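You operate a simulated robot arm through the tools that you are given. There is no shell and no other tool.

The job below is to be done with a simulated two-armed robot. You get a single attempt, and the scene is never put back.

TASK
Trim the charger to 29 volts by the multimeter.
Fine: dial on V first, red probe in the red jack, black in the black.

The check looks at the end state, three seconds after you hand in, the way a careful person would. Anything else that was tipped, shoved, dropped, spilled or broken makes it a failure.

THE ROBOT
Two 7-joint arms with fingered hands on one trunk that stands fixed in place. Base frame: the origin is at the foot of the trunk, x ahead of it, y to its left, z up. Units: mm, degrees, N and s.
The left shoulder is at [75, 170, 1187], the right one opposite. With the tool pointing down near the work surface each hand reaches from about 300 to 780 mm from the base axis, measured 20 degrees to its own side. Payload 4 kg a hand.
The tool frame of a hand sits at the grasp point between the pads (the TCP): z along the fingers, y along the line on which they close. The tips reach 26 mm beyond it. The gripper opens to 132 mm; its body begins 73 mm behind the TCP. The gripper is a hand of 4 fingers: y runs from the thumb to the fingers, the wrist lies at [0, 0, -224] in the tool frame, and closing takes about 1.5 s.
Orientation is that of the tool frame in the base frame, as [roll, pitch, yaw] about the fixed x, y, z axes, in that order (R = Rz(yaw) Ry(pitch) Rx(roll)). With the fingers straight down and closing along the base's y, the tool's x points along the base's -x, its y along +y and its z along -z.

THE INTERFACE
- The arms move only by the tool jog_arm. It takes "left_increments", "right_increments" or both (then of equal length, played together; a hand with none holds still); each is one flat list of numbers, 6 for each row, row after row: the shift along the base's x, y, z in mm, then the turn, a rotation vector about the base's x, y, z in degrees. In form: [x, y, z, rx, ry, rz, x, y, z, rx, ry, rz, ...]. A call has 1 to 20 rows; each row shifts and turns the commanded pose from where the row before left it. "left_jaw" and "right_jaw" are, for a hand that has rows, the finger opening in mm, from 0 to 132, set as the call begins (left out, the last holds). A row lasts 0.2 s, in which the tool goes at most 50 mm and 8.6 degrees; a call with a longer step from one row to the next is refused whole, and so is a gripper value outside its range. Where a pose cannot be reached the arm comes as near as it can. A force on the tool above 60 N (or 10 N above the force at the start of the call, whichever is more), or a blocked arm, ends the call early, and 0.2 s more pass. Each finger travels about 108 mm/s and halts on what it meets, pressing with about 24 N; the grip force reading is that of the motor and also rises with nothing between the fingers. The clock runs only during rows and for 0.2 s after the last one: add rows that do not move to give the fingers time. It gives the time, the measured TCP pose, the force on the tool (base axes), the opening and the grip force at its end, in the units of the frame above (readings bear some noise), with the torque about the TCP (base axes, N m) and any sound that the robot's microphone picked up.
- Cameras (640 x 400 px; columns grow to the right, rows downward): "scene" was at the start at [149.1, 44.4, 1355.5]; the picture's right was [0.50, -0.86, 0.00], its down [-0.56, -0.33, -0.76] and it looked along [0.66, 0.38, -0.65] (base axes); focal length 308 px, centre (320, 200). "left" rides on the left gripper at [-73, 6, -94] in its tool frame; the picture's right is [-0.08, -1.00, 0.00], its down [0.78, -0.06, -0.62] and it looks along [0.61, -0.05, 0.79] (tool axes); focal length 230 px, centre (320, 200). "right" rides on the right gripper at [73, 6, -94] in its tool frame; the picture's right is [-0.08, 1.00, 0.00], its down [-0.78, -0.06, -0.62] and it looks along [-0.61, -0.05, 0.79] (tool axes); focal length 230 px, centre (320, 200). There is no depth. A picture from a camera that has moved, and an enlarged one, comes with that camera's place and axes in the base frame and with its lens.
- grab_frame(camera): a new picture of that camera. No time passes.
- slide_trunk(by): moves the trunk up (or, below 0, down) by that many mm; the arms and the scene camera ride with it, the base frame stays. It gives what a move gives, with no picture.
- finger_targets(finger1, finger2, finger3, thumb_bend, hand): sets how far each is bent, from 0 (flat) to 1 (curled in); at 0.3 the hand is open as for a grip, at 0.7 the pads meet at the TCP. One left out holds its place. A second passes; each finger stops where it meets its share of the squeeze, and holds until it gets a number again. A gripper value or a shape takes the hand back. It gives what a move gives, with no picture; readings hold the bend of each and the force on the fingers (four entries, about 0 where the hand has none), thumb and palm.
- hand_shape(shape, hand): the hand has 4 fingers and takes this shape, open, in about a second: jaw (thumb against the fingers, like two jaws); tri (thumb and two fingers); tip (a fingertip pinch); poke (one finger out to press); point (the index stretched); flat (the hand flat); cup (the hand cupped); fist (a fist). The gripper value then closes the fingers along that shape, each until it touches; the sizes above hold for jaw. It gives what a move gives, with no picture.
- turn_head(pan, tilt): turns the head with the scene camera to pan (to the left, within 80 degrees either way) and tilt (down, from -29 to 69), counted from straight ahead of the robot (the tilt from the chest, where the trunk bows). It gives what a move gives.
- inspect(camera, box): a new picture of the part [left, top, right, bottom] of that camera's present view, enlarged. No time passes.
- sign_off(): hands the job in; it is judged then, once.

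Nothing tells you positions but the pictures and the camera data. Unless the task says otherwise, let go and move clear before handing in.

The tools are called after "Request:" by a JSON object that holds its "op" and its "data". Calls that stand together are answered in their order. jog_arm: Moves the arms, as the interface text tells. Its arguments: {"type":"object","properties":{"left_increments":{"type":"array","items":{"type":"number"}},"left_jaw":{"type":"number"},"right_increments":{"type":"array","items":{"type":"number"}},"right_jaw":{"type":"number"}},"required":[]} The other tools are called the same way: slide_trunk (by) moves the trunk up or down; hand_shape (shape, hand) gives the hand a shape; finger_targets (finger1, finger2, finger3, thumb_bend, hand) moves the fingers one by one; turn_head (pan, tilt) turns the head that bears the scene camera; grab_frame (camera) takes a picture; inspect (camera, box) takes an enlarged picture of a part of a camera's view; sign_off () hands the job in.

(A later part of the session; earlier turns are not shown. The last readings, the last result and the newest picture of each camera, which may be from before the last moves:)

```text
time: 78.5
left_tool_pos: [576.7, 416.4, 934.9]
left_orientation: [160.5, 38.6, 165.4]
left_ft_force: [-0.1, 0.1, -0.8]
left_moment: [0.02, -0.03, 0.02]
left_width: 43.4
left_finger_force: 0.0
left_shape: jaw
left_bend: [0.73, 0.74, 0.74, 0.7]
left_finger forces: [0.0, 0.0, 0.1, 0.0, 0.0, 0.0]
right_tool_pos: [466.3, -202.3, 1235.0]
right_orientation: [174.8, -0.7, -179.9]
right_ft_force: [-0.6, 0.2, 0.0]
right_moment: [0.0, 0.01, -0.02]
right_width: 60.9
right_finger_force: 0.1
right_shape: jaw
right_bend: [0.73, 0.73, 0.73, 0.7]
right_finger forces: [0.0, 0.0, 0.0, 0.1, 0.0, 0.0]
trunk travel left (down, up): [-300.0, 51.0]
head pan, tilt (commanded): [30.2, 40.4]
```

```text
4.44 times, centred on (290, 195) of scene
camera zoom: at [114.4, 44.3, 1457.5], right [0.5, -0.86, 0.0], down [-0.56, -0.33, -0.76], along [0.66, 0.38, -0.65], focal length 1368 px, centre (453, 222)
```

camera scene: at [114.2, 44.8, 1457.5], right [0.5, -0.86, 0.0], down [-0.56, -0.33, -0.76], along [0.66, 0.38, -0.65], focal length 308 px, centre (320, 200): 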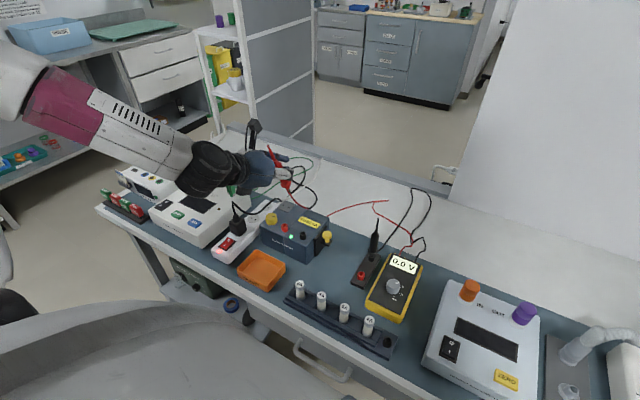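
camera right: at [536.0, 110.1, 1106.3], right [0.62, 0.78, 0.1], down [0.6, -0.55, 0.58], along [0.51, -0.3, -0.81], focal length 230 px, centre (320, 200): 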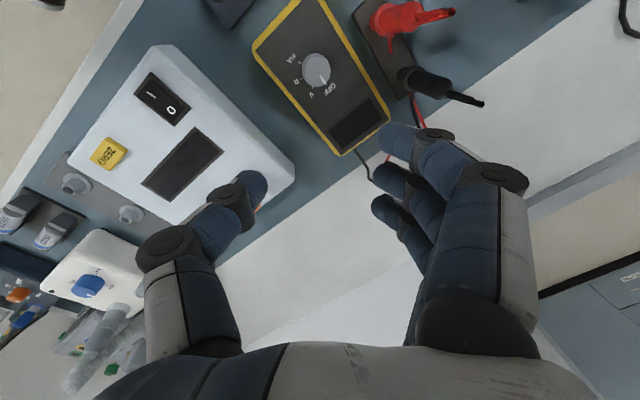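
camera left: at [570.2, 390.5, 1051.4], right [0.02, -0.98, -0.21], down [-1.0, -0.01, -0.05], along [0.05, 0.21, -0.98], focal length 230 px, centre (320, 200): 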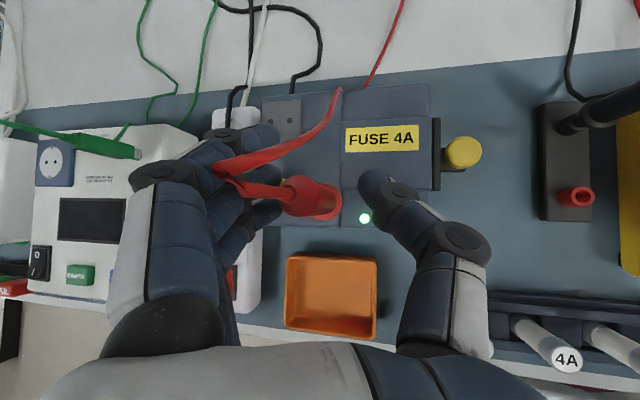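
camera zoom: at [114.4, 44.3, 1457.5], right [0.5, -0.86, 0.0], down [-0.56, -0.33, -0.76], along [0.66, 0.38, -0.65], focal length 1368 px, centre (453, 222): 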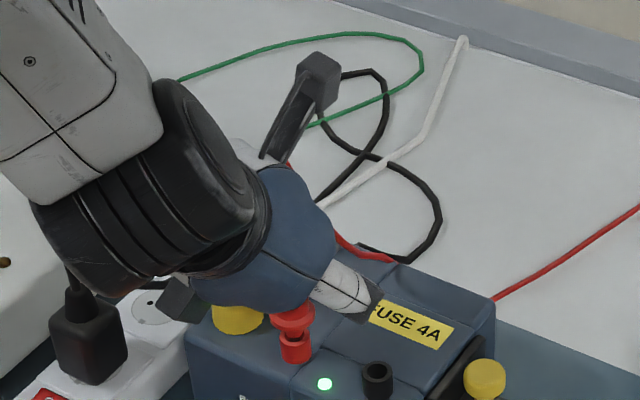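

The probe stands on its own in the red jack. I'll withdraw the hand along its own finger axis (back and up), slowly.

Request:
{"op": "jog_arm", "data": {"left_increments": [-4.9, -0.8, 5.5, 0, 0, 0, -9.8, -2, 11, 0, 0, 0, -9.8, -2.5, 11, 0, 0, 0, -9.8, -2.7, 11, 0, 0, 0, -9.8, -2.7, 11, 0, 0, 0, -9.8, -2.7, 11, 0, 0, 0, -9.8, -2.7, 11, 0, 0, 0, -9.8, -2.7, 11, 0, 0, 0, 0, 0, 0, 0, 0, 0]}}

Request:
{"op": "grab_frame", "data": {"camera": "left"}}

Request:
{"op": "inspect", "data": {"camera": "scene", "box": [240, 150, 440, 300]}}

```text
time: 80.5
left_tool_pos: [503.1, 396.3, 1018.1]
left_orientation: [160.5, 38.5, 165.4]
left_ft_force: [0.7, 0.2, -0.1]
left_moment: [-0.05, 0.02, -0.01]
left_width: 43.5
left_finger_force: 0.1
left_shape: jaw
left_bend: [0.73, 0.74, 0.74, 0.7]
left_finger forces: [0.0, 0.0, 0.0, 0.1, 0.0, 0.0]
right_tool_pos: [465.6, -202.5, 1236.7]
right_orientation: [174.9, -0.7, -179.8]
right_ft_force: [0.4, -0.2, 0.0]
right_moment: [-0.02, -0.01, -0.04]
right_width: 60.4
right_finger_force: 0.1
right_shape: jaw
right_bend: [0.73, 0.73, 0.73, 0.7]
right_finger forces: [0.1, 0.0, 0.0, 0.0, 0.0, 0.0]
trunk travel left (down, up): [-300.0, 51.0]
head pan, tilt (commanded): [30.2, 40.4]
```

```text
taken
camera left: at [495.9, 371.6, 1133.3], right [0.02, -0.98, -0.21], down [-1.0, -0.01, -0.05], along [0.05, 0.21, -0.98], focal length 230 px, centre (320, 200)
```

left: 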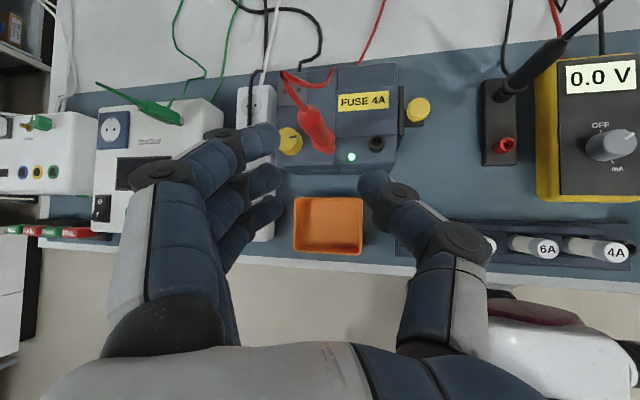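

```text
2.67 times, centred on (340, 225) of scene
camera zoom: at [114.8, 44.5, 1457.4], right [0.5, -0.86, 0.0], down [-0.56, -0.33, -0.76], along [0.66, 0.38, -0.65], focal length 821 px, centre (267, 133)
```

zoom: 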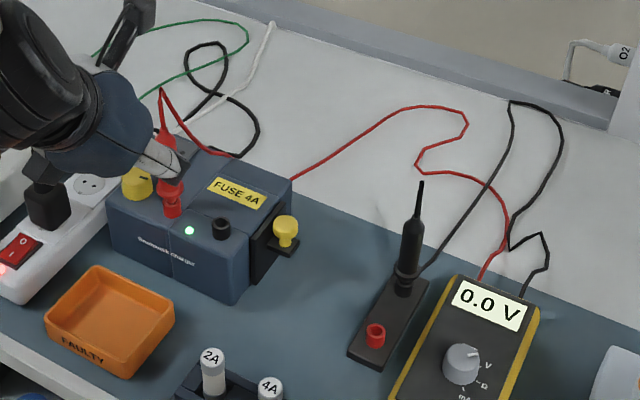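

The red probe stands in the red jack. Now the black probe: I'll restore the forward-tilted hand pose and move back in front of the stand.

Request:
{"op": "jog_arm", "data": {"left_increments": [0, -10, 5, 0, 0, 0, 3, -22, 0, -2.5, -2.3, 0, 3, -22, 0, -2.5, -2.3, 0, 3, -22, 0, -2.6, -1.5, 0, 3, -22, 0, -2.5, -4.35, 0, 3, -22, 0, -2.5, -4.35, 0, 3, -22, 0, -2.6, -4.4, 0, 3, -22, 0, 0, 0, 0, 3, -22, 0, 0, 0, 0, 3, -10, 0, 0, 0, 0, 0, 0, 0, 0, 0, 0], "left_jaw": 64}}

Request:
{"op": "grab_frame", "data": {"camera": "left"}}

Request:
{"op": "inspect", "data": {"camera": "scene", "box": [240, 150, 440, 300]}}

```text
time: 82.9
left_tool_pos: [530.5, 201.2, 1024.4]
left_orientation: [179.7, 59.7, 179.8]
left_ft_force: [-0.7, -0.2, -0.8]
left_moment: [0.02, 0.01, 0.01]
left_width: 63.1
left_finger_force: 0.1
left_shape: jaw
left_bend: [0.73, 0.73, 0.73, 0.7]
left_finger forces: [0.0, 0.1, 0.1, 0.0, 0.1, 0.1]
right_tool_pos: [465.6, -201.8, 1236.7]
right_orientation: [174.8, -0.7, -179.9]
right_ft_force: [-0.3, 0.4, -0.4]
right_moment: [-0.01, 0.02, -0.02]
right_width: 60.7
right_finger_force: 0.0
right_shape: jaw
right_bend: [0.73, 0.73, 0.73, 0.7]
right_finger forces: [0.0, 0.1, 0.1, 0.1, 0.0, 0.1]
trunk travel left (down, up): [-300.0, 51.0]
head pan, tilt (commanded): [30.2, 40.4]
```

```text
taken
camera left: at [485.6, 206.8, 1133.8], right [0.04, -1.0, 0.06], down [-0.93, -0.06, -0.37], along [0.37, -0.04, -0.93], focal length 230 px, centre (320, 200)
```

left: 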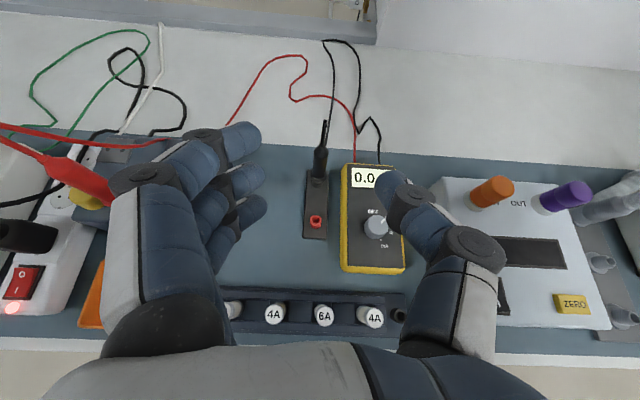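

```text
2.67 times, centred on (340, 225) of scene
camera zoom: at [114.4, 44.6, 1457.5], right [0.5, -0.86, 0.0], down [-0.56, -0.33, -0.76], along [0.66, 0.38, -0.65], focal length 821 px, centre (267, 133)
```

zoom: 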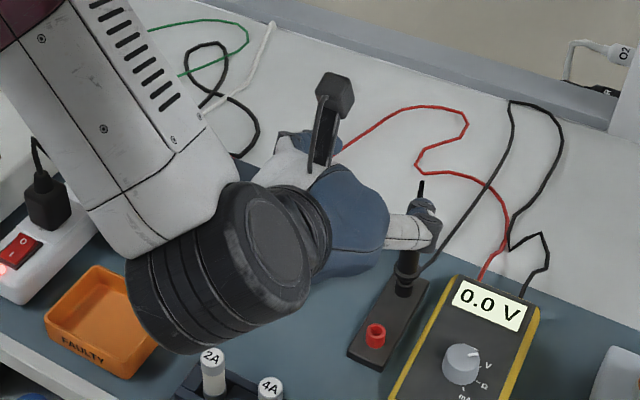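

Request:
{"op": "inspect", "data": {"camera": "left", "box": [270, 110, 370, 250]}}

```text
2.86 times, centred on (320, 180) of left
camera zoom: at [485.6, 206.8, 1133.8], right [0.04, -1.0, 0.06], down [-0.93, -0.06, -0.37], along [0.37, -0.04, -0.93], focal length 657 px, centre (320, 257)
```

zoom: 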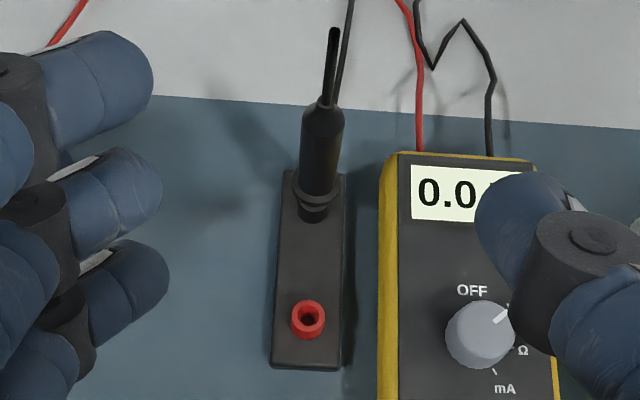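

The black probe's axis is at about (649, 194). I'll move to a standoff behind it along the finger axis, then check the centring.

Request:
{"op": "jog_arm", "data": {"left_increments": [7.5, -1, -16, 0, 0, 0, 7.5, -1, -16, 0, 0, 0, 7.5, -1, -16, 0, 0, 0, 7.5, -1, -16, 0, 0, 0, 7.5, -1, -16, 0, 0, 0, 7.5, -1, -14, 0, 0, 0, 10, 0, -6, 0, 0, 0, 10, 0, -6, 0, 0, 0, 10, 0, -6, 0, 0, 0, 0, 0, 0, 0, 0, 0]}}

Request:
{"op": "inspect", "data": {"camera": "left", "box": [240, 20, 400, 240]}}

Request:
{"op": "inspect", "data": {"camera": "scene", "box": [310, 190, 430, 290]}}

```text
time: 85.1
left_tool_pos: [605.0, 195.4, 910.4]
left_orientation: [179.7, 59.9, 179.8]
left_ft_force: [-0.3, -0.5, 0.2]
left_moment: [0.02, -0.02, -0.02]
left_width: 63.2
left_finger_force: 0.1
left_shape: jaw
left_bend: [0.73, 0.73, 0.73, 0.7]
left_finger forces: [0.1, 0.0, 0.0, 0.0, 0.0, 0.2]
right_tool_pos: [466.7, -201.6, 1236.5]
right_orientation: [174.9, -0.6, -179.9]
right_ft_force: [-0.4, -0.3, -1.1]
right_moment: [0.0, 0.0, 0.01]
right_width: 60.9
right_finger_force: 0.1
right_shape: jaw
right_bend: [0.73, 0.73, 0.73, 0.7]
right_finger forces: [0.0, 0.0, 0.0, 0.1, 0.0, 0.1]
trunk travel left (down, up): [-300.0, 51.0]
head pan, tilt (commanded): [30.2, 40.4]
```

```text
1.82 times, centred on (320, 130) of left
camera zoom: at [559.9, 199.3, 1021.1], right [0.04, -1.0, 0.06], down [-0.93, -0.06, -0.37], along [0.37, -0.04, -0.93], focal length 418 px, centre (320, 327)
```

zoom: 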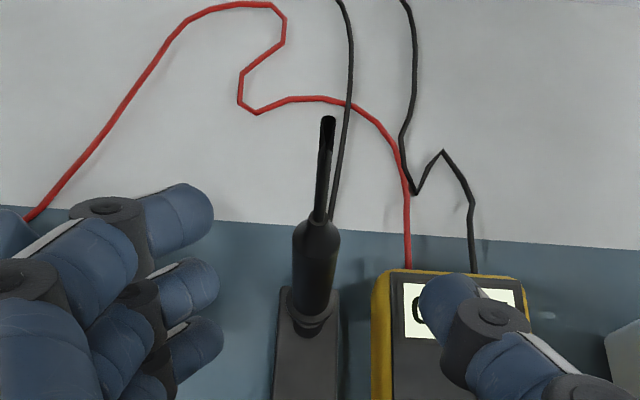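

```text
4.00 times, centred on (370, 240) of scene
camera zoom: at [114.4, 44.5, 1457.5], right [0.5, -0.86, 0.0], down [-0.56, -0.33, -0.76], along [0.66, 0.38, -0.65], focal length 1231 px, centre (120, 40)
```

zoom: 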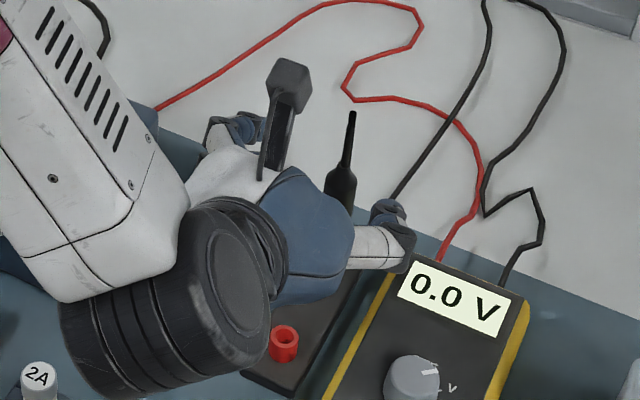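

Centred in y. I'll advance diagonally to the grasp point and close.

Request:
{"op": "jog_arm", "data": {"left_increments": [9, 0, -9, 0, 0, 0, 9, 0, -9, 0, 0, 0, 9, 0, -9, 0, 0, 0, 9, 0, -9, 0, 0, 0, 9, 0, -9, 0, 0, 0, 0, 0, -1.5, 0, 0, 0, 0, 0, 0, 0, 0, 0]}}

Request:
{"op": "inspect", "data": {"camera": "left", "box": [240, 20, 400, 240]}}

```text
time: 86.7
left_tool_pos: [650.3, 194.6, 865.3]
left_orientation: [179.7, 59.9, 179.9]
left_ft_force: [-0.2, 0.2, 0.1]
left_moment: [0.02, 0.02, -0.03]
left_width: 63.2
left_finger_force: 0.0
left_shape: jaw
left_bend: [0.73, 0.73, 0.73, 0.7]
left_finger forces: [0.0, 0.0, 0.1, 0.1, 0.0, 0.1]
right_tool_pos: [466.3, -202.6, 1236.5]
right_orientation: [174.9, -0.8, -179.9]
right_ft_force: [0.1, 0.1, 0.0]
right_moment: [-0.02, 0.03, 0.01]
right_width: 60.7
right_finger_force: 0.1
right_shape: jaw
right_bend: [0.73, 0.73, 0.73, 0.7]
right_finger forces: [0.0, 0.1, 0.0, 0.0, 0.0, 0.1]
trunk travel left (down, up): [-300.0, 51.0]
head pan, tilt (commanded): [30.2, 40.4]
```

```text
1.82 times, centred on (320, 130) of left
camera zoom: at [605.8, 200.4, 975.2], right [0.04, -1.0, 0.06], down [-0.93, -0.06, -0.37], along [0.37, -0.04, -0.93], focal length 418 px, centre (320, 327)
```

zoom: 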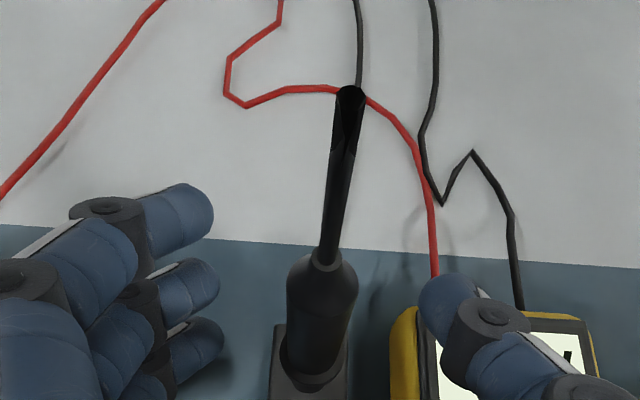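

Request:
{"op": "jog_arm", "data": {"left_increments": [1, 0.5, 0, 0, 0, 0, 0, 0, 0, 0, 0, 0, 0, 0, 0, 0, 0, 0, 0, 0, 0, 0, 0, 0, 0, 0, 0, 0, 0, 0, 0, 0, 0, 0, 0, 0, 0, 0, 0, 0, 0, 0], "left_jaw": 10}}

Request:
{"op": "jog_arm", "data": {"left_increments": [0, 0, 4, 0, 0, 0, 0, 0, 6, 0, 0, 0, 0, 0, 8, 0, 0, 0, 0, 0, 10, 0, 0, 0, 0, 0, 10, 0, 0, 0, 0, 0, 10, 0, 0, 0, 0, 0, 10, 0, 0, 0, 0, 0, 10, 0, 0, 0, 0, 0, 10, 0, 0, 0, 0, 0, 10, 0, 0, 0, 0, 0, 10, 0, 0, 0, 0, 0, 0, 0, 0, 0]}}

Request:
{"op": "inspect", "data": {"camera": "left", "box": [240, 20, 400, 260]}}

Request:
{"op": "inspect", "data": {"camera": "scene", "box": [320, 130, 440, 260]}}

```text
time: 88.3
left_tool_pos: [652.7, 195.5, 864.5]
left_orientation: [179.7, 59.9, 179.8]
left_ft_force: [1.4, -1.8, 0.0]
left_moment: [-0.02, 0.08, -0.03]
left_width: 10.1
left_finger_force: 23.8
left_shape: jaw
left_bend: [0.67, 0.72, 0.72, 0.7]
left_finger forces: [5.8, 7.0, 7.4, 0.0, 21.3, 0.0]
right_tool_pos: [465.9, -201.1, 1235.3]
right_orientation: [175.0, -0.8, -179.9]
right_ft_force: [-0.1, 0.2, 0.4]
right_moment: [0.0, 0.0, -0.01]
right_width: 60.8
right_finger_force: 0.1
right_shape: jaw
right_bend: [0.73, 0.73, 0.73, 0.7]
right_finger forces: [0.1, 0.1, 0.0, 0.0, 0.1, 0.0]
trunk travel left (down, up): [-300.0, 51.0]
head pan, tilt (commanded): [30.2, 40.4]
```

```text
time: 90.9
left_tool_pos: [652.1, 193.9, 961.3]
left_orientation: [179.6, 59.8, 179.8]
left_ft_force: [0.7, -0.6, -0.9]
left_moment: [0.01, 0.03, 0.01]
left_width: 9.9
left_finger_force: 23.7
left_shape: jaw
left_bend: [0.68, 0.72, 0.72, 0.71]
left_finger forces: [5.5, 8.4, 6.7, 0.0, 20.8, 0.0]
right_tool_pos: [465.8, -201.2, 1235.6]
right_orientation: [175.0, -0.6, -179.9]
right_ft_force: [0.1, 0.3, -0.3]
right_moment: [0.0, 0.01, 0.0]
right_width: 60.5
right_finger_force: 0.1
right_shape: jaw
right_bend: [0.73, 0.73, 0.73, 0.7]
right_finger forces: [0.0, 0.0, 0.1, 0.0, 0.0, 0.1]
trunk travel left (down, up): [-300.0, 51.0]
head pan, tilt (commanded): [30.2, 40.4]
```

```text
1.67 times, centred on (320, 140) of left
camera zoom: at [606.2, 199.9, 1071.8], right [0.04, -1.0, 0.06], down [-0.93, -0.06, -0.37], along [0.37, -0.04, -0.93], focal length 384 px, centre (320, 300)
```

zoom: 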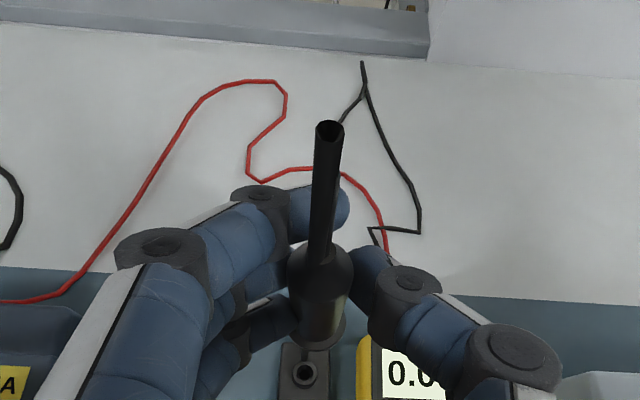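

```text
3.08 times, centred on (380, 195) of scene
camera zoom: at [114.6, 44.5, 1457.5], right [0.5, -0.86, 0.0], down [-0.56, -0.33, -0.76], along [0.66, 0.38, -0.65], focal length 947 px, centre (135, 215)
```

zoom: 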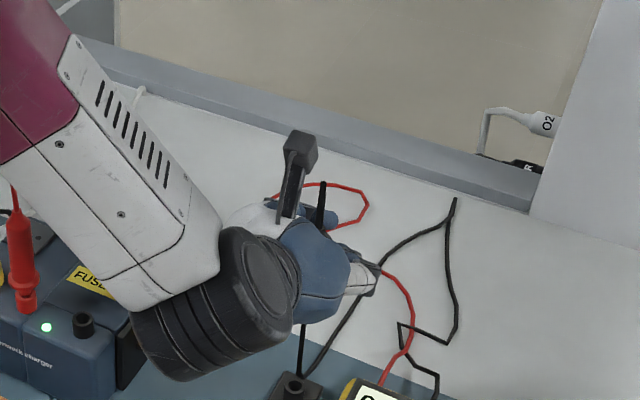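

The black probe is out. I'll raise it further and carry it slowly toward the black jack so it doesn't swing in the grip.

Request:
{"op": "jog_arm", "data": {"left_increments": [0, 0, 10, 0, 0, 0, 0, 0, 12, 0, 0, 0, 0, 0, 12, 0, 0, 0, 0, 0, 10, 0, 0, 0, 0, 0, 6, 0, 0, 0, -3, 6, 0, 0, 0, 0, -4, 8, 0, 0, 0, 0, -4, 8, 0, 0, 0, 0, -4, 8, 0, 0, 0, 0, -4, 8, 0, 0, 0, 0, -4, 8, 0, 0, 0, 0, -4, 8, 0, 0, 0, 0, -4, 8, 0, 0, 0, 0, -4, 8, 0, 0, 0, 0, -4, 8, 0, 0, 0, 0, 0, 0, 0, 0, 0, 0]}}

Request:
{"op": "jog_arm", "data": {"left_increments": [-4, 8, 0, 0, 0, 0, -4, 8, 0, 0, 0, 0, -4, 8, 0, 0, 0, 0, -4, 8, 0, 0, 0, 0, -4, 8, 0, 0, 0, 0, -4, 8, 0, 0, 0, 0, -4, 8, 0, 0, 0, 0, -4, 8, 0, 0, 0, 0, -3, 8, 0, 0, 0, 0, 0, 6, 0, 0, 0, 0, 0, 4, 0, 0, 0, 0, 0, 0, 0, 0, 0, 0]}}

Request:
{"op": "inspect", "data": {"camera": "scene", "box": [260, 120, 380, 250]}}

Request:
{"op": "inspect", "data": {"camera": "left", "box": [200, 20, 440, 300]}}

```text
time: 94.3
left_tool_pos: [611.9, 273.2, 1011.8]
left_orientation: [179.6, 59.8, 179.8]
left_ft_force: [0.3, -0.9, -0.3]
left_moment: [-0.01, 0.02, 0.02]
left_width: 9.9
left_finger_force: 24.2
left_shape: jaw
left_bend: [0.69, 0.72, 0.72, 0.71]
left_finger forces: [4.9, 8.2, 7.3, 0.1, 20.5, 0.0]
right_tool_pos: [465.3, -201.6, 1236.1]
right_orientation: [174.9, -0.6, -179.8]
right_ft_force: [-0.2, 0.6, -1.4]
right_moment: [-0.01, -0.03, -0.01]
right_width: 60.9
right_finger_force: 0.1
right_shape: jaw
right_bend: [0.73, 0.73, 0.73, 0.7]
right_finger forces: [0.0, 0.0, 0.0, 0.0, 0.0, 0.1]
trunk travel left (down, up): [-300.0, 51.0]
head pan, tilt (commanded): [30.2, 40.4]
```

```text
time: 96.9
left_tool_pos: [576.2, 355.3, 1011.9]
left_orientation: [179.6, 59.8, 179.7]
left_ft_force: [-0.1, 0.1, 0.9]
left_moment: [0.0, 0.02, -0.02]
left_width: 8.8
left_finger_force: 23.7
left_shape: jaw
left_bend: [0.7, 0.71, 0.71, 0.72]
left_finger forces: [2.2, 8.1, 10.6, 0.0, 20.0, 0.0]
right_tool_pos: [465.6, -200.2, 1236.0]
right_orientation: [175.0, -0.8, -180.0]
right_ft_force: [0.8, 0.1, 0.2]
right_moment: [-0.04, 0.0, -0.01]
right_width: 60.9
right_finger_force: 0.0
right_shape: jaw
right_bend: [0.73, 0.73, 0.73, 0.7]
right_finger forces: [0.0, 0.0, 0.0, 0.0, 0.0, 0.0]
trunk travel left (down, up): [-300.0, 51.0]
head pan, tilt (commanded): [30.2, 40.4]
```

```text
3.08 times, centred on (320, 185) of scene
camera zoom: at [114.6, 44.4, 1457.5], right [0.5, -0.86, 0.0], down [-0.56, -0.33, -0.76], along [0.66, 0.38, -0.65], focal length 947 px, centre (320, 246)
```

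zoom: 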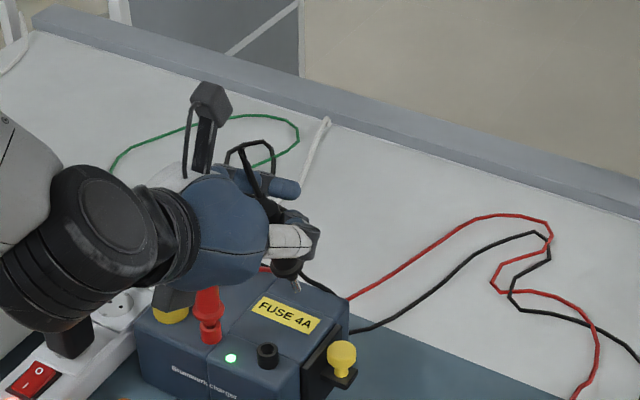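

```text
1.43 times, centred on (320, 160) of left
camera zoom: at [530.6, 361.2, 1122.0], right [0.04, -1.0, 0.06], down [-0.93, -0.06, -0.37], along [0.37, -0.04, -0.93], focal length 329 px, centre (320, 257)
```

zoom: 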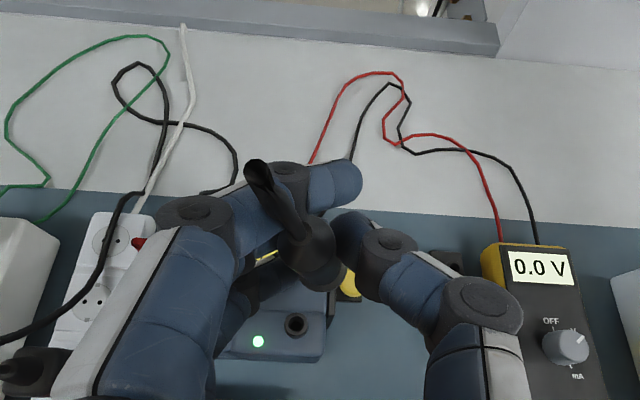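

The black probe leaned in the same way the red one did. I'll apply the same kind of correcting rotation and re-measure.

Request:
{"op": "jog_arm", "data": {"left_increments": [0, 0, 0, 2.05, 3.1, 0, 0, 0, 0, 2.05, 3.1, 0, 0, 0, 0, 2.05, 3.1, 0, 0, 0, 0, 2.05, 3.2, 0, 0, 0, 0, 0, 0, 0, 0, 0, 0, 0, 0, 0]}}

Request:
{"op": "inspect", "data": {"camera": "scene", "box": [280, 165, 350, 235]}}

Request:
{"op": "inspect", "data": {"camera": "left", "box": [240, 80, 400, 260]}}

```text
time: 98.3
left_tool_pos: [576.9, 355.0, 1012.4]
left_orientation: [167.8, 46.4, 170.3]
left_ft_force: [0.3, 0.6, -0.3]
left_moment: [0.0, 0.01, 0.0]
left_width: 8.4
left_finger_force: 23.8
left_shape: jaw
left_bend: [0.71, 0.71, 0.71, 0.72]
left_finger forces: [1.3, 8.1, 10.5, 0.0, 20.0, 0.1]
right_tool_pos: [466.7, -203.0, 1234.5]
right_orientation: [175.0, -0.8, -179.8]
right_ft_force: [-1.2, 0.9, -0.6]
right_moment: [-0.02, -0.02, -0.01]
right_width: 60.5
right_finger_force: 0.0
right_shape: jaw
right_bend: [0.73, 0.73, 0.73, 0.7]
right_finger forces: [0.0, 0.0, 0.0, 0.1, 0.0, 0.0]
trunk travel left (down, up): [-300.0, 51.0]
head pan, tilt (commanded): [30.2, 40.4]
```

```text
5.71 times, centred on (315, 200) of scene
camera zoom: at [114.6, 44.1, 1457.5], right [0.5, -0.86, 0.0], down [-0.56, -0.33, -0.76], along [0.66, 0.38, -0.65], focal length 1759 px, centre (349, 200)
```

zoom: 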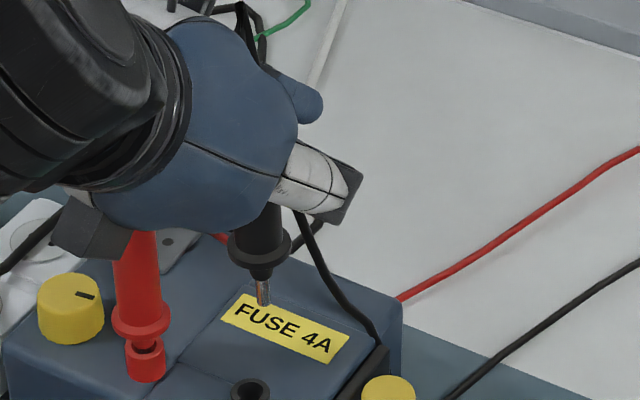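

```text
2.22 times, centred on (320, 170) of left
camera zoom: at [556.6, 344.0, 1129.4], right [0.04, -1.0, -0.09], down [-0.99, -0.02, -0.16], along [0.16, 0.09, -0.98], focal length 511 px, centre (320, 267)
```

zoom: 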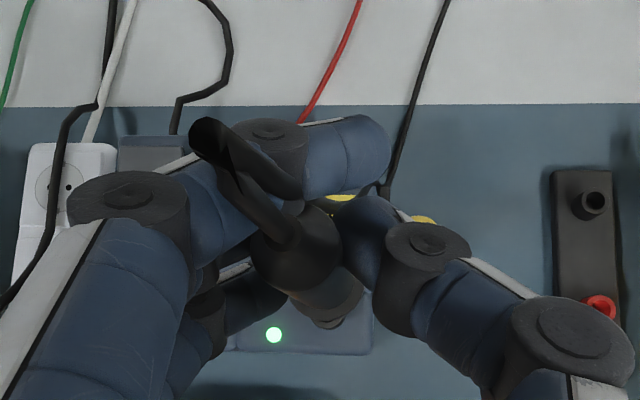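

The pin is nearly vertical (about 3° lean). I'll trim that, shift about 4 mm left over the black jack, and descend to just above it for a close look.

Request:
{"op": "jog_arm", "data": {"left_increments": [0, 2, 0, 1.5, 0.25, 0, 0.3, 2, 0, 1.5, 0.25, 0, 0, 0, -8, 0, 0, 0, 0, 0, -10, 0, 0, 0, 0, 0, -10, 0, 0, 0, 0, 0, -10, 0, 0, 0, 0, 0, -8, 0, 0, 0, 0, 0, 0, 0, 0, 0, 0, 0, 0, 0, 0, 0]}}

Request:
{"op": "inspect", "data": {"camera": "scene", "box": [290, 200, 330, 240]}}

Request:
{"op": "inspect", "data": {"camera": "left", "box": [240, 80, 400, 260]}}

```text
time: 100.3
left_tool_pos: [578.3, 359.9, 965.3]
left_orientation: [163.8, 45.6, 167.2]
left_ft_force: [-0.3, 0.6, -0.7]
left_moment: [-0.02, 0.0, 0.0]
left_width: 8.2
left_finger_force: 24.1
left_shape: jaw
left_bend: [0.71, 0.71, 0.71, 0.72]
left_finger forces: [1.0, 8.2, 10.6, 0.0, 19.9, 0.0]
right_tool_pos: [465.5, -201.1, 1236.0]
right_orientation: [174.9, -0.7, -180.0]
right_ft_force: [0.1, 0.0, 0.5]
right_moment: [0.01, 0.04, 0.04]
right_width: 60.8
right_finger_force: 0.0
right_shape: jaw
right_bend: [0.73, 0.73, 0.73, 0.7]
right_finger forces: [0.0, 0.0, 0.0, 0.0, 0.0, 0.0]
trunk travel left (down, up): [-300.0, 51.0]
head pan, tilt (commanded): [30.2, 40.4]
```

```text
10.00 times, centred on (310, 220) of scene
camera zoom: at [114.6, 44.6, 1457.5], right [0.5, -0.86, 0.0], down [-0.56, -0.33, -0.76], along [0.66, 0.38, -0.65], focal length 3078 px, centre (420, 0)
```

zoom: 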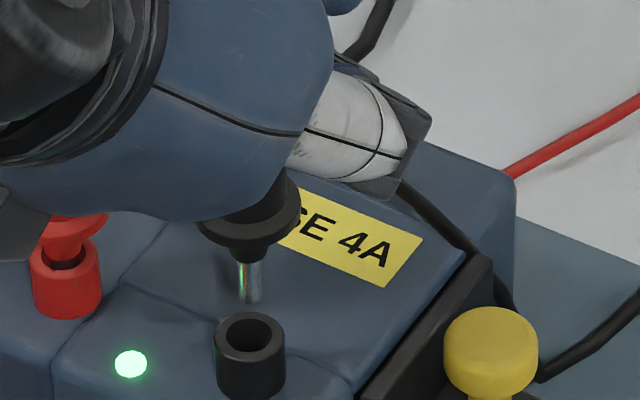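

```text
2.22 times, centred on (320, 170) of left
camera zoom: at [558.7, 343.1, 1080.8], right [0.04, -0.99, -0.14], down [-0.99, -0.01, -0.16], along [0.15, 0.14, -0.98], focal length 511 px, centre (320, 267)
```

zoom: 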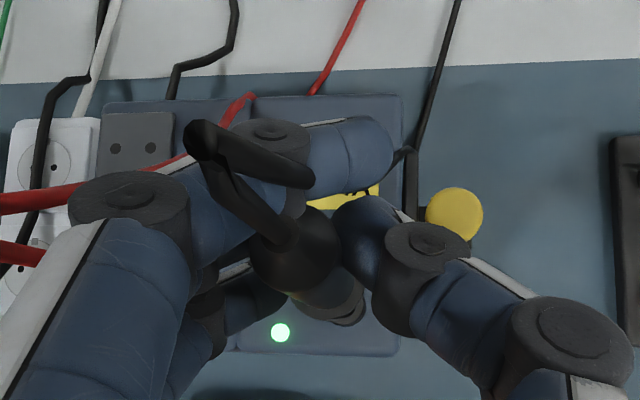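

The pin is vertical and lines up with the black jack within about a millimetre in the image. I'll descend 9 mm and check again.

Request:
{"op": "jog_arm", "data": {"left_increments": [-0.2, 0.4, -3, 0, 0, 0, 0, 0, -3, 0, 0, 0, 0, 0, -3, 0, 0, 0, 0, 0, 0, 0, 0, 0]}}

Request:
{"op": "inspect", "data": {"camera": "scene", "box": [290, 200, 330, 240]}}

```text
time: 101.3
left_tool_pos: [577.4, 361.6, 955.6]
left_orientation: [163.8, 45.5, 167.3]
left_ft_force: [0.0, 0.1, -0.8]
left_moment: [0.05, 0.01, 0.0]
left_width: 8.7
left_finger_force: 24.4
left_shape: jaw
left_bend: [0.71, 0.71, 0.71, 0.72]
left_finger forces: [1.1, 8.3, 10.7, 0.0, 19.8, 0.1]
right_tool_pos: [465.7, -201.5, 1236.0]
right_orientation: [174.9, -0.7, -179.9]
right_ft_force: [0.5, -0.1, 0.0]
right_moment: [0.01, 0.0, 0.04]
right_width: 60.8
right_finger_force: 0.0
right_shape: jaw
right_bend: [0.73, 0.73, 0.73, 0.7]
right_finger forces: [0.1, 0.0, 0.0, 0.0, 0.1, 0.1]
trunk travel left (down, up): [-300.0, 51.0]
head pan, tilt (commanded): [30.2, 40.4]
```

```text
10.00 times, centred on (310, 220) of scene
camera zoom: at [114.4, 44.4, 1457.5], right [0.5, -0.86, 0.0], down [-0.56, -0.33, -0.76], along [0.66, 0.38, -0.65], focal length 3078 px, centre (420, 0)
```

zoom: 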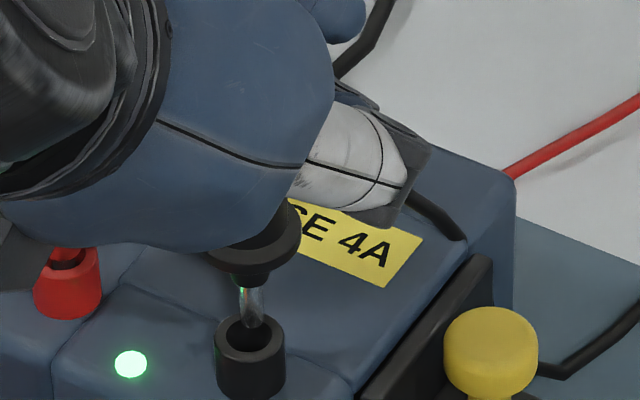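

Request:
{"op": "jog_arm", "data": {"left_increments": [-0.6, -0.2, -2, 0, 0, 0, 0, 0, -2, 0, 0, 0, 0, 0, 0, 0, 0, 0]}}

Request:
{"op": "inspect", "data": {"camera": "scene", "box": [290, 200, 330, 240]}}

```text
time: 102.1
left_tool_pos: [577.3, 358.8, 953.6]
left_orientation: [163.6, 45.7, 167.2]
left_ft_force: [-0.4, 0.9, 13.0]
left_moment: [0.09, -0.07, 0.02]
left_width: 8.7
left_finger_force: 24.2
left_shape: jaw
left_bend: [0.71, 0.71, 0.71, 0.72]
left_finger forces: [2.9, 8.7, 11.8, 0.1, 21.3, 0.0]
right_tool_pos: [465.2, -203.1, 1234.8]
right_orientation: [175.0, -0.6, -179.9]
right_ft_force: [0.7, -0.2, 0.0]
right_moment: [0.01, 0.0, 0.04]
right_width: 60.4
right_finger_force: 0.1
right_shape: jaw
right_bend: [0.73, 0.73, 0.73, 0.7]
right_finger forces: [0.0, 0.0, 0.0, 0.0, 0.0, 0.0]
trunk travel left (down, up): [-300.0, 51.0]
head pan, tilt (commanded): [30.2, 40.4]
```

```text
10.00 times, centred on (310, 220) of scene
camera zoom: at [113.2, 43.8, 1457.7], right [0.5, -0.86, 0.0], down [-0.56, -0.33, -0.76], along [0.66, 0.38, -0.65], focal length 3078 px, centre (420, 0)
```

zoom: 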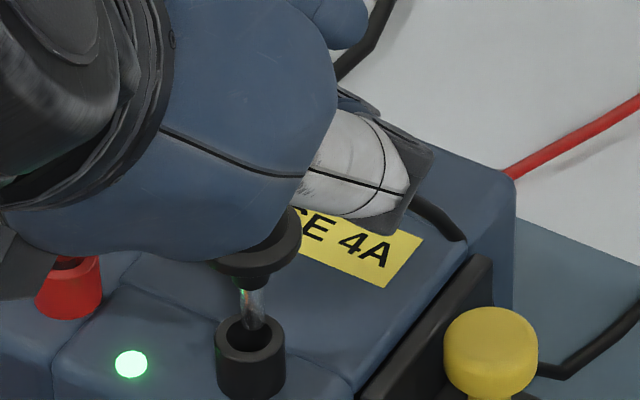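

Light contact on the far rim again (13 N), about 3.5 mm too far forward. I'll lift 4 mm, shift back and recheck before lowering.

Request:
{"op": "jog_arm", "data": {"left_increments": [0, 0, 3, 0, 0, 0, 0, 0, 2, 0, 0, 0, -1.6, -0.5, 0, 0, 0, 0, -1.6, -0.5, 0, 0, 0, 0, 0, 0, 0, 0, 0, 0]}}

Request:
{"op": "inspect", "data": {"camera": "scene", "box": [290, 200, 330, 240]}}

```text
time: 103.3
left_tool_pos: [574.1, 358.5, 958.5]
left_orientation: [163.8, 45.5, 167.3]
left_ft_force: [0.5, -0.3, -0.6]
left_moment: [0.0, 0.0, 0.0]
left_width: 9.0
left_finger_force: 23.9
left_shape: jaw
left_bend: [0.71, 0.71, 0.71, 0.72]
left_finger forces: [1.2, 8.4, 10.3, 0.1, 19.7, 0.1]
right_tool_pos: [466.2, -201.3, 1234.8]
right_orientation: [174.8, -0.6, -179.8]
right_ft_force: [-0.4, 0.1, 0.9]
right_moment: [-0.01, 0.02, -0.03]
right_width: 60.8
right_finger_force: 0.2
right_shape: jaw
right_bend: [0.73, 0.73, 0.73, 0.7]
right_finger forces: [0.0, 0.1, 0.1, 0.0, 0.0, 0.1]
trunk travel left (down, up): [-300.0, 51.0]
head pan, tilt (commanded): [30.2, 40.4]
```

```text
10.00 times, centred on (310, 220) of scene
camera zoom: at [114.5, 44.5, 1457.5], right [0.5, -0.86, 0.0], down [-0.56, -0.33, -0.76], along [0.66, 0.38, -0.65], focal length 3078 px, centre (420, 0)
```

zoom: 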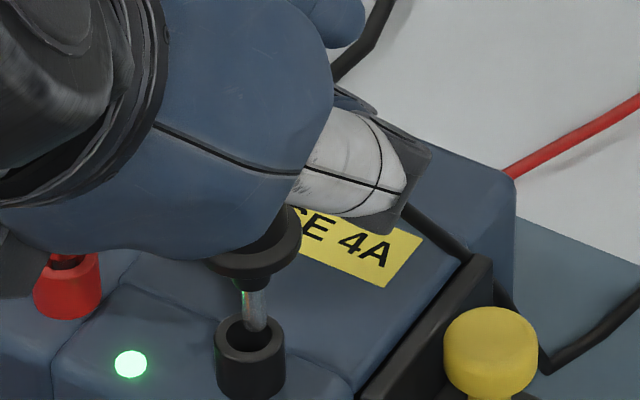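

Request:
{"op": "jog_arm", "data": {"left_increments": [0.2, 1.1, 0, 0, 0, 0, 0.2, 1.1, 0, 0, 0, 0, 0, 0, -2, 0, 0, 0, 0, 0, 0, 0, 0, 0]}}

Request:
{"op": "inspect", "data": {"camera": "scene", "box": [300, 215, 324, 239]}}

```text
time: 104.3
left_tool_pos: [574.2, 361.6, 957.4]
left_orientation: [163.9, 45.5, 167.2]
left_ft_force: [0.0, -0.4, 0.5]
left_moment: [-0.03, -0.02, 0.0]
left_width: 9.0
left_finger_force: 24.2
left_shape: jaw
left_bend: [0.71, 0.71, 0.71, 0.72]
left_finger forces: [1.2, 8.3, 10.3, 0.0, 19.5, 0.0]
right_tool_pos: [465.6, -201.3, 1236.6]
right_orientation: [175.0, -0.7, 180.0]
right_ft_force: [-0.1, -0.1, 0.0]
right_moment: [-0.02, 0.0, 0.0]
right_width: 60.8
right_finger_force: 0.1
right_shape: jaw
right_bend: [0.73, 0.73, 0.73, 0.7]
right_finger forces: [0.0, 0.0, 0.0, 0.0, 0.0, 0.1]
trunk travel left (down, up): [-300.0, 51.0]
head pan, tilt (commanded): [30.2, 40.4]
```

```text
16.00 times, centred on (312, 227) of scene
camera zoom: at [114.5, 44.4, 1457.5], right [0.5, -0.86, 0.0], down [-0.56, -0.33, -0.76], along [0.66, 0.38, -0.65], focal length 4925 px, centre (448, -232)
```

zoom: 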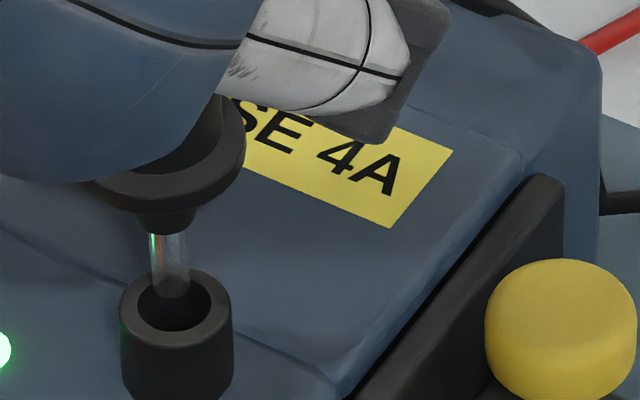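

Request:
{"op": "jog_arm", "data": {"left_increments": [-1.1, -0.4, -1.5, 0, 0, 0, 0, 0, -1.5, 0, 0, 0, 0, 0, -1, 0, 0, 0, 0, 0, 0, 0, 0, 0]}}

Request:
{"op": "inspect", "data": {"camera": "scene", "box": [300, 215, 324, 239]}}

```text
time: 105.3
left_tool_pos: [572.3, 360.1, 952.8]
left_orientation: [163.7, 45.4, 167.3]
left_ft_force: [0.6, -0.3, -1.3]
left_moment: [0.02, 0.0, -0.03]
left_width: 8.7
left_finger_force: 24.6
left_shape: jaw
left_bend: [0.71, 0.71, 0.71, 0.72]
left_finger forces: [1.3, 8.3, 10.3, 0.1, 19.6, 0.1]
right_tool_pos: [465.8, -202.4, 1236.1]
right_orientation: [174.9, -0.7, -179.9]
right_ft_force: [0.2, 0.7, 0.6]
right_moment: [0.03, 0.0, 0.02]
right_width: 60.7
right_finger_force: 0.0
right_shape: jaw
right_bend: [0.73, 0.73, 0.73, 0.7]
right_finger forces: [0.0, 0.0, 0.1, 0.0, 0.0, 0.0]
trunk travel left (down, up): [-300.0, 51.0]
head pan, tilt (commanded): [30.2, 40.4]
```

```text
16.00 times, centred on (312, 227) of scene
camera zoom: at [114.5, 44.4, 1457.5], right [0.5, -0.86, 0.0], down [-0.56, -0.33, -0.76], along [0.66, 0.38, -0.65], focal length 4925 px, centre (448, -232)
```

zoom: 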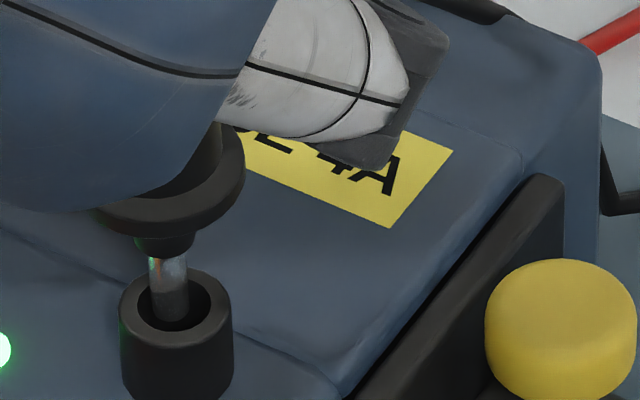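

The pin has entered the black jack with no force. I'll continue down gently.

Request:
{"op": "jog_arm", "data": {"left_increments": [0, 0, -2, 0, 0, 0, 0, 0, -2, 0, 0, 0, 0, 0, 0, 0, 0, 0]}}

Request:
{"op": "jog_arm", "data": {"left_increments": [0, 0, -2, 0, 0, 0, 0, 0, -1.5, 0, 0, 0, 0, 0, 0, 0, 0, 0]}}

Request:
{"op": "inspect", "data": {"camera": "scene", "box": [300, 215, 324, 239]}}

```text
time: 106.1
left_tool_pos: [571.3, 360.6, 948.1]
left_orientation: [163.8, 45.4, 167.3]
left_ft_force: [0.1, -0.5, -1.5]
left_moment: [0.0, -0.03, -0.01]
left_width: 8.7
left_finger_force: 23.8
left_shape: jaw
left_bend: [0.71, 0.71, 0.71, 0.72]
left_finger forces: [1.2, 8.3, 10.2, 0.1, 19.7, 0.1]
right_tool_pos: [466.6, -200.4, 1236.7]
right_orientation: [174.9, -0.7, -179.9]
right_ft_force: [-0.3, 0.5, -1.0]
right_moment: [0.03, 0.01, -0.03]
right_width: 60.8
right_finger_force: 0.1
right_shape: jaw
right_bend: [0.73, 0.73, 0.73, 0.7]
right_finger forces: [0.0, 0.0, 0.0, 0.0, 0.0, 0.0]
trunk travel left (down, up): [-300.0, 51.0]
head pan, tilt (commanded): [30.2, 40.4]
```

```text
time: 106.9
left_tool_pos: [573.1, 360.8, 943.8]
left_orientation: [163.7, 45.6, 167.3]
left_ft_force: [0.0, 0.0, 0.1]
left_moment: [-0.03, 0.01, 0.02]
left_width: 8.9
left_finger_force: 23.9
left_shape: jaw
left_bend: [0.71, 0.71, 0.71, 0.72]
left_finger forces: [1.3, 8.3, 10.3, 0.0, 19.7, 0.0]
right_tool_pos: [465.7, -202.1, 1236.4]
right_orientation: [174.9, -0.7, -179.9]
right_ft_force: [-0.6, 0.1, -0.7]
right_moment: [0.0, 0.0, 0.02]
right_width: 60.8
right_finger_force: 0.1
right_shape: jaw
right_bend: [0.73, 0.73, 0.73, 0.7]
right_finger forces: [0.1, 0.1, 0.1, 0.0, 0.0, 0.0]
trunk travel left (down, up): [-300.0, 51.0]
head pan, tilt (commanded): [30.2, 40.4]
```

```text
16.00 times, centred on (312, 227) of scene
camera zoom: at [114.5, 44.5, 1457.5], right [0.5, -0.86, 0.0], down [-0.56, -0.33, -0.76], along [0.66, 0.38, -0.65], focal length 4925 px, centre (448, -232)
```

zoom: 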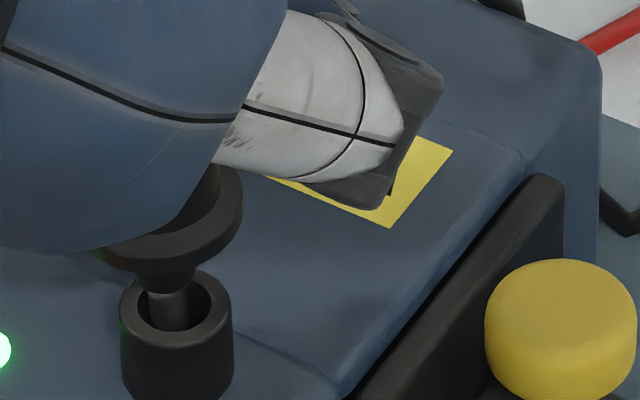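

Request:
{"op": "jog_arm", "data": {"left_increments": [0, 0, -2, 0, 0, 0, 0, 0, -1.5, 0, 0, 0, 0, 0, 0, 0, 0, 0]}}

Request:
{"op": "jog_arm", "data": {"left_increments": [0, 0, -2, 0, 0, 0, 0, 0, 0, 0, 0, 0]}}

Request:
{"op": "inspect", "data": {"camera": "scene", "box": [300, 215, 324, 239]}}

```text
time: 107.7
left_tool_pos: [572.1, 360.2, 941.1]
left_orientation: [163.8, 45.5, 167.4]
left_ft_force: [0.7, -0.1, -0.3]
left_moment: [0.01, -0.03, 0.04]
left_width: 8.6
left_finger_force: 24.2
left_shape: jaw
left_bend: [0.71, 0.71, 0.71, 0.72]
left_finger forces: [1.3, 8.4, 10.6, 0.0, 19.8, 0.1]
right_tool_pos: [465.6, -202.2, 1233.5]
right_orientation: [174.9, -0.7, -179.9]
right_ft_force: [0.7, 0.7, -0.2]
right_moment: [-0.01, -0.01, 0.04]
right_width: 60.8
right_finger_force: 0.0
right_shape: jaw
right_bend: [0.73, 0.73, 0.73, 0.7]
right_finger forces: [0.1, 0.1, 0.0, 0.1, 0.0, 0.1]
trunk travel left (down, up): [-300.0, 51.0]
head pan, tilt (commanded): [30.2, 40.4]
```

```text
time: 108.3
left_tool_pos: [573.0, 360.2, 939.0]
left_orientation: [163.8, 45.6, 167.3]
left_ft_force: [0.5, -0.1, -0.7]
left_moment: [0.02, 0.01, -0.03]
left_width: 8.7
left_finger_force: 24.0
left_shape: jaw
left_bend: [0.71, 0.71, 0.71, 0.72]
left_finger forces: [1.4, 8.3, 10.6, 0.0, 19.9, 0.0]
right_tool_pos: [465.5, -201.8, 1236.5]
right_orientation: [174.9, -0.7, -179.9]
right_ft_force: [0.1, 0.6, -0.2]
right_moment: [-0.01, 0.02, 0.01]
right_width: 60.7
right_finger_force: 0.1
right_shape: jaw
right_bend: [0.73, 0.73, 0.73, 0.7]
right_finger forces: [0.1, 0.1, 0.1, 0.0, 0.0, 0.0]
trunk travel left (down, up): [-300.0, 51.0]
head pan, tilt (commanded): [30.2, 40.4]
```

```text
16.00 times, centred on (312, 227) of scene
camera zoom: at [114.5, 44.5, 1457.5], right [0.5, -0.86, 0.0], down [-0.56, -0.33, -0.76], along [0.66, 0.38, -0.65], focal length 4925 px, centre (448, -232)
```

zoom: 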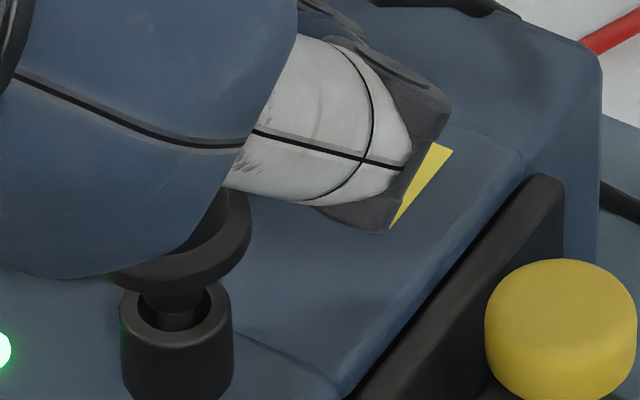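

Request:
{"op": "jog_arm", "data": {"left_increments": [0, 0, -1.5, 0, 0, 0, 0, 0, -1.5, 0, 0, 0, 0, 0, 0, 0, 0, 0]}}

Request:
{"op": "inspect", "data": {"camera": "scene", "box": [300, 215, 324, 239]}}

Request:
{"op": "inspect", "data": {"camera": "scene", "box": [360, 240, 440, 320]}}

```text
time: 109.1
left_tool_pos: [573.2, 359.3, 938.3]
left_orientation: [163.6, 45.7, 167.2]
left_ft_force: [3.0, -2.0, 13.6]
left_moment: [0.14, -0.02, -0.03]
left_width: 8.9
left_finger_force: 24.3
left_shape: jaw
left_bend: [0.71, 0.71, 0.72, 0.73]
left_finger forces: [4.2, 8.6, 11.9, 0.0, 22.4, 0.0]
right_tool_pos: [464.5, -202.4, 1235.7]
right_orientation: [175.0, -0.7, -179.9]
right_ft_force: [0.2, 0.2, -0.7]
right_moment: [-0.01, -0.04, -0.01]
right_width: 60.6
right_finger_force: 0.1
right_shape: jaw
right_bend: [0.73, 0.73, 0.73, 0.7]
right_finger forces: [0.1, 0.0, 0.1, 0.0, 0.0, 0.0]
trunk travel left (down, up): [-300.0, 51.0]
head pan, tilt (commanded): [30.2, 40.4]
```

```text
16.00 times, centred on (312, 227) of scene
camera zoom: at [113.4, 43.3, 1457.7], right [0.5, -0.86, 0.0], down [-0.56, -0.33, -0.76], along [0.66, 0.38, -0.65], focal length 4925 px, centre (448, -232)
```

zoom: 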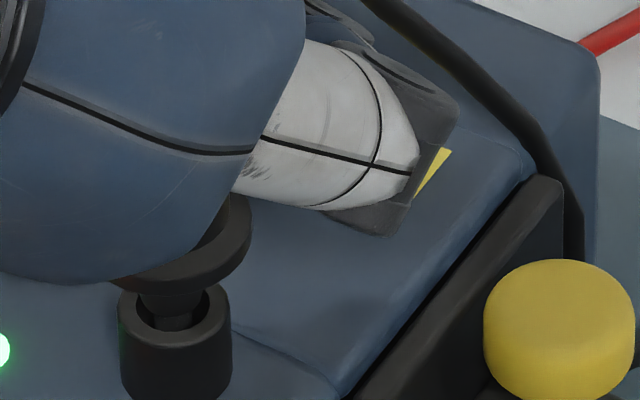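

```text
5.00 times, centred on (400, 280) of scene
camera zoom: at [113.4, 43.3, 1457.7], right [0.5, -0.86, 0.0], down [-0.56, -0.33, -0.76], along [0.66, 0.38, -0.65], focal length 1539 px, centre (-80, -200)
```

zoom: 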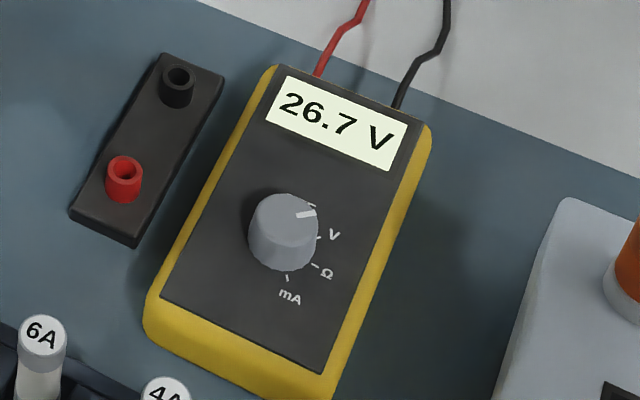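

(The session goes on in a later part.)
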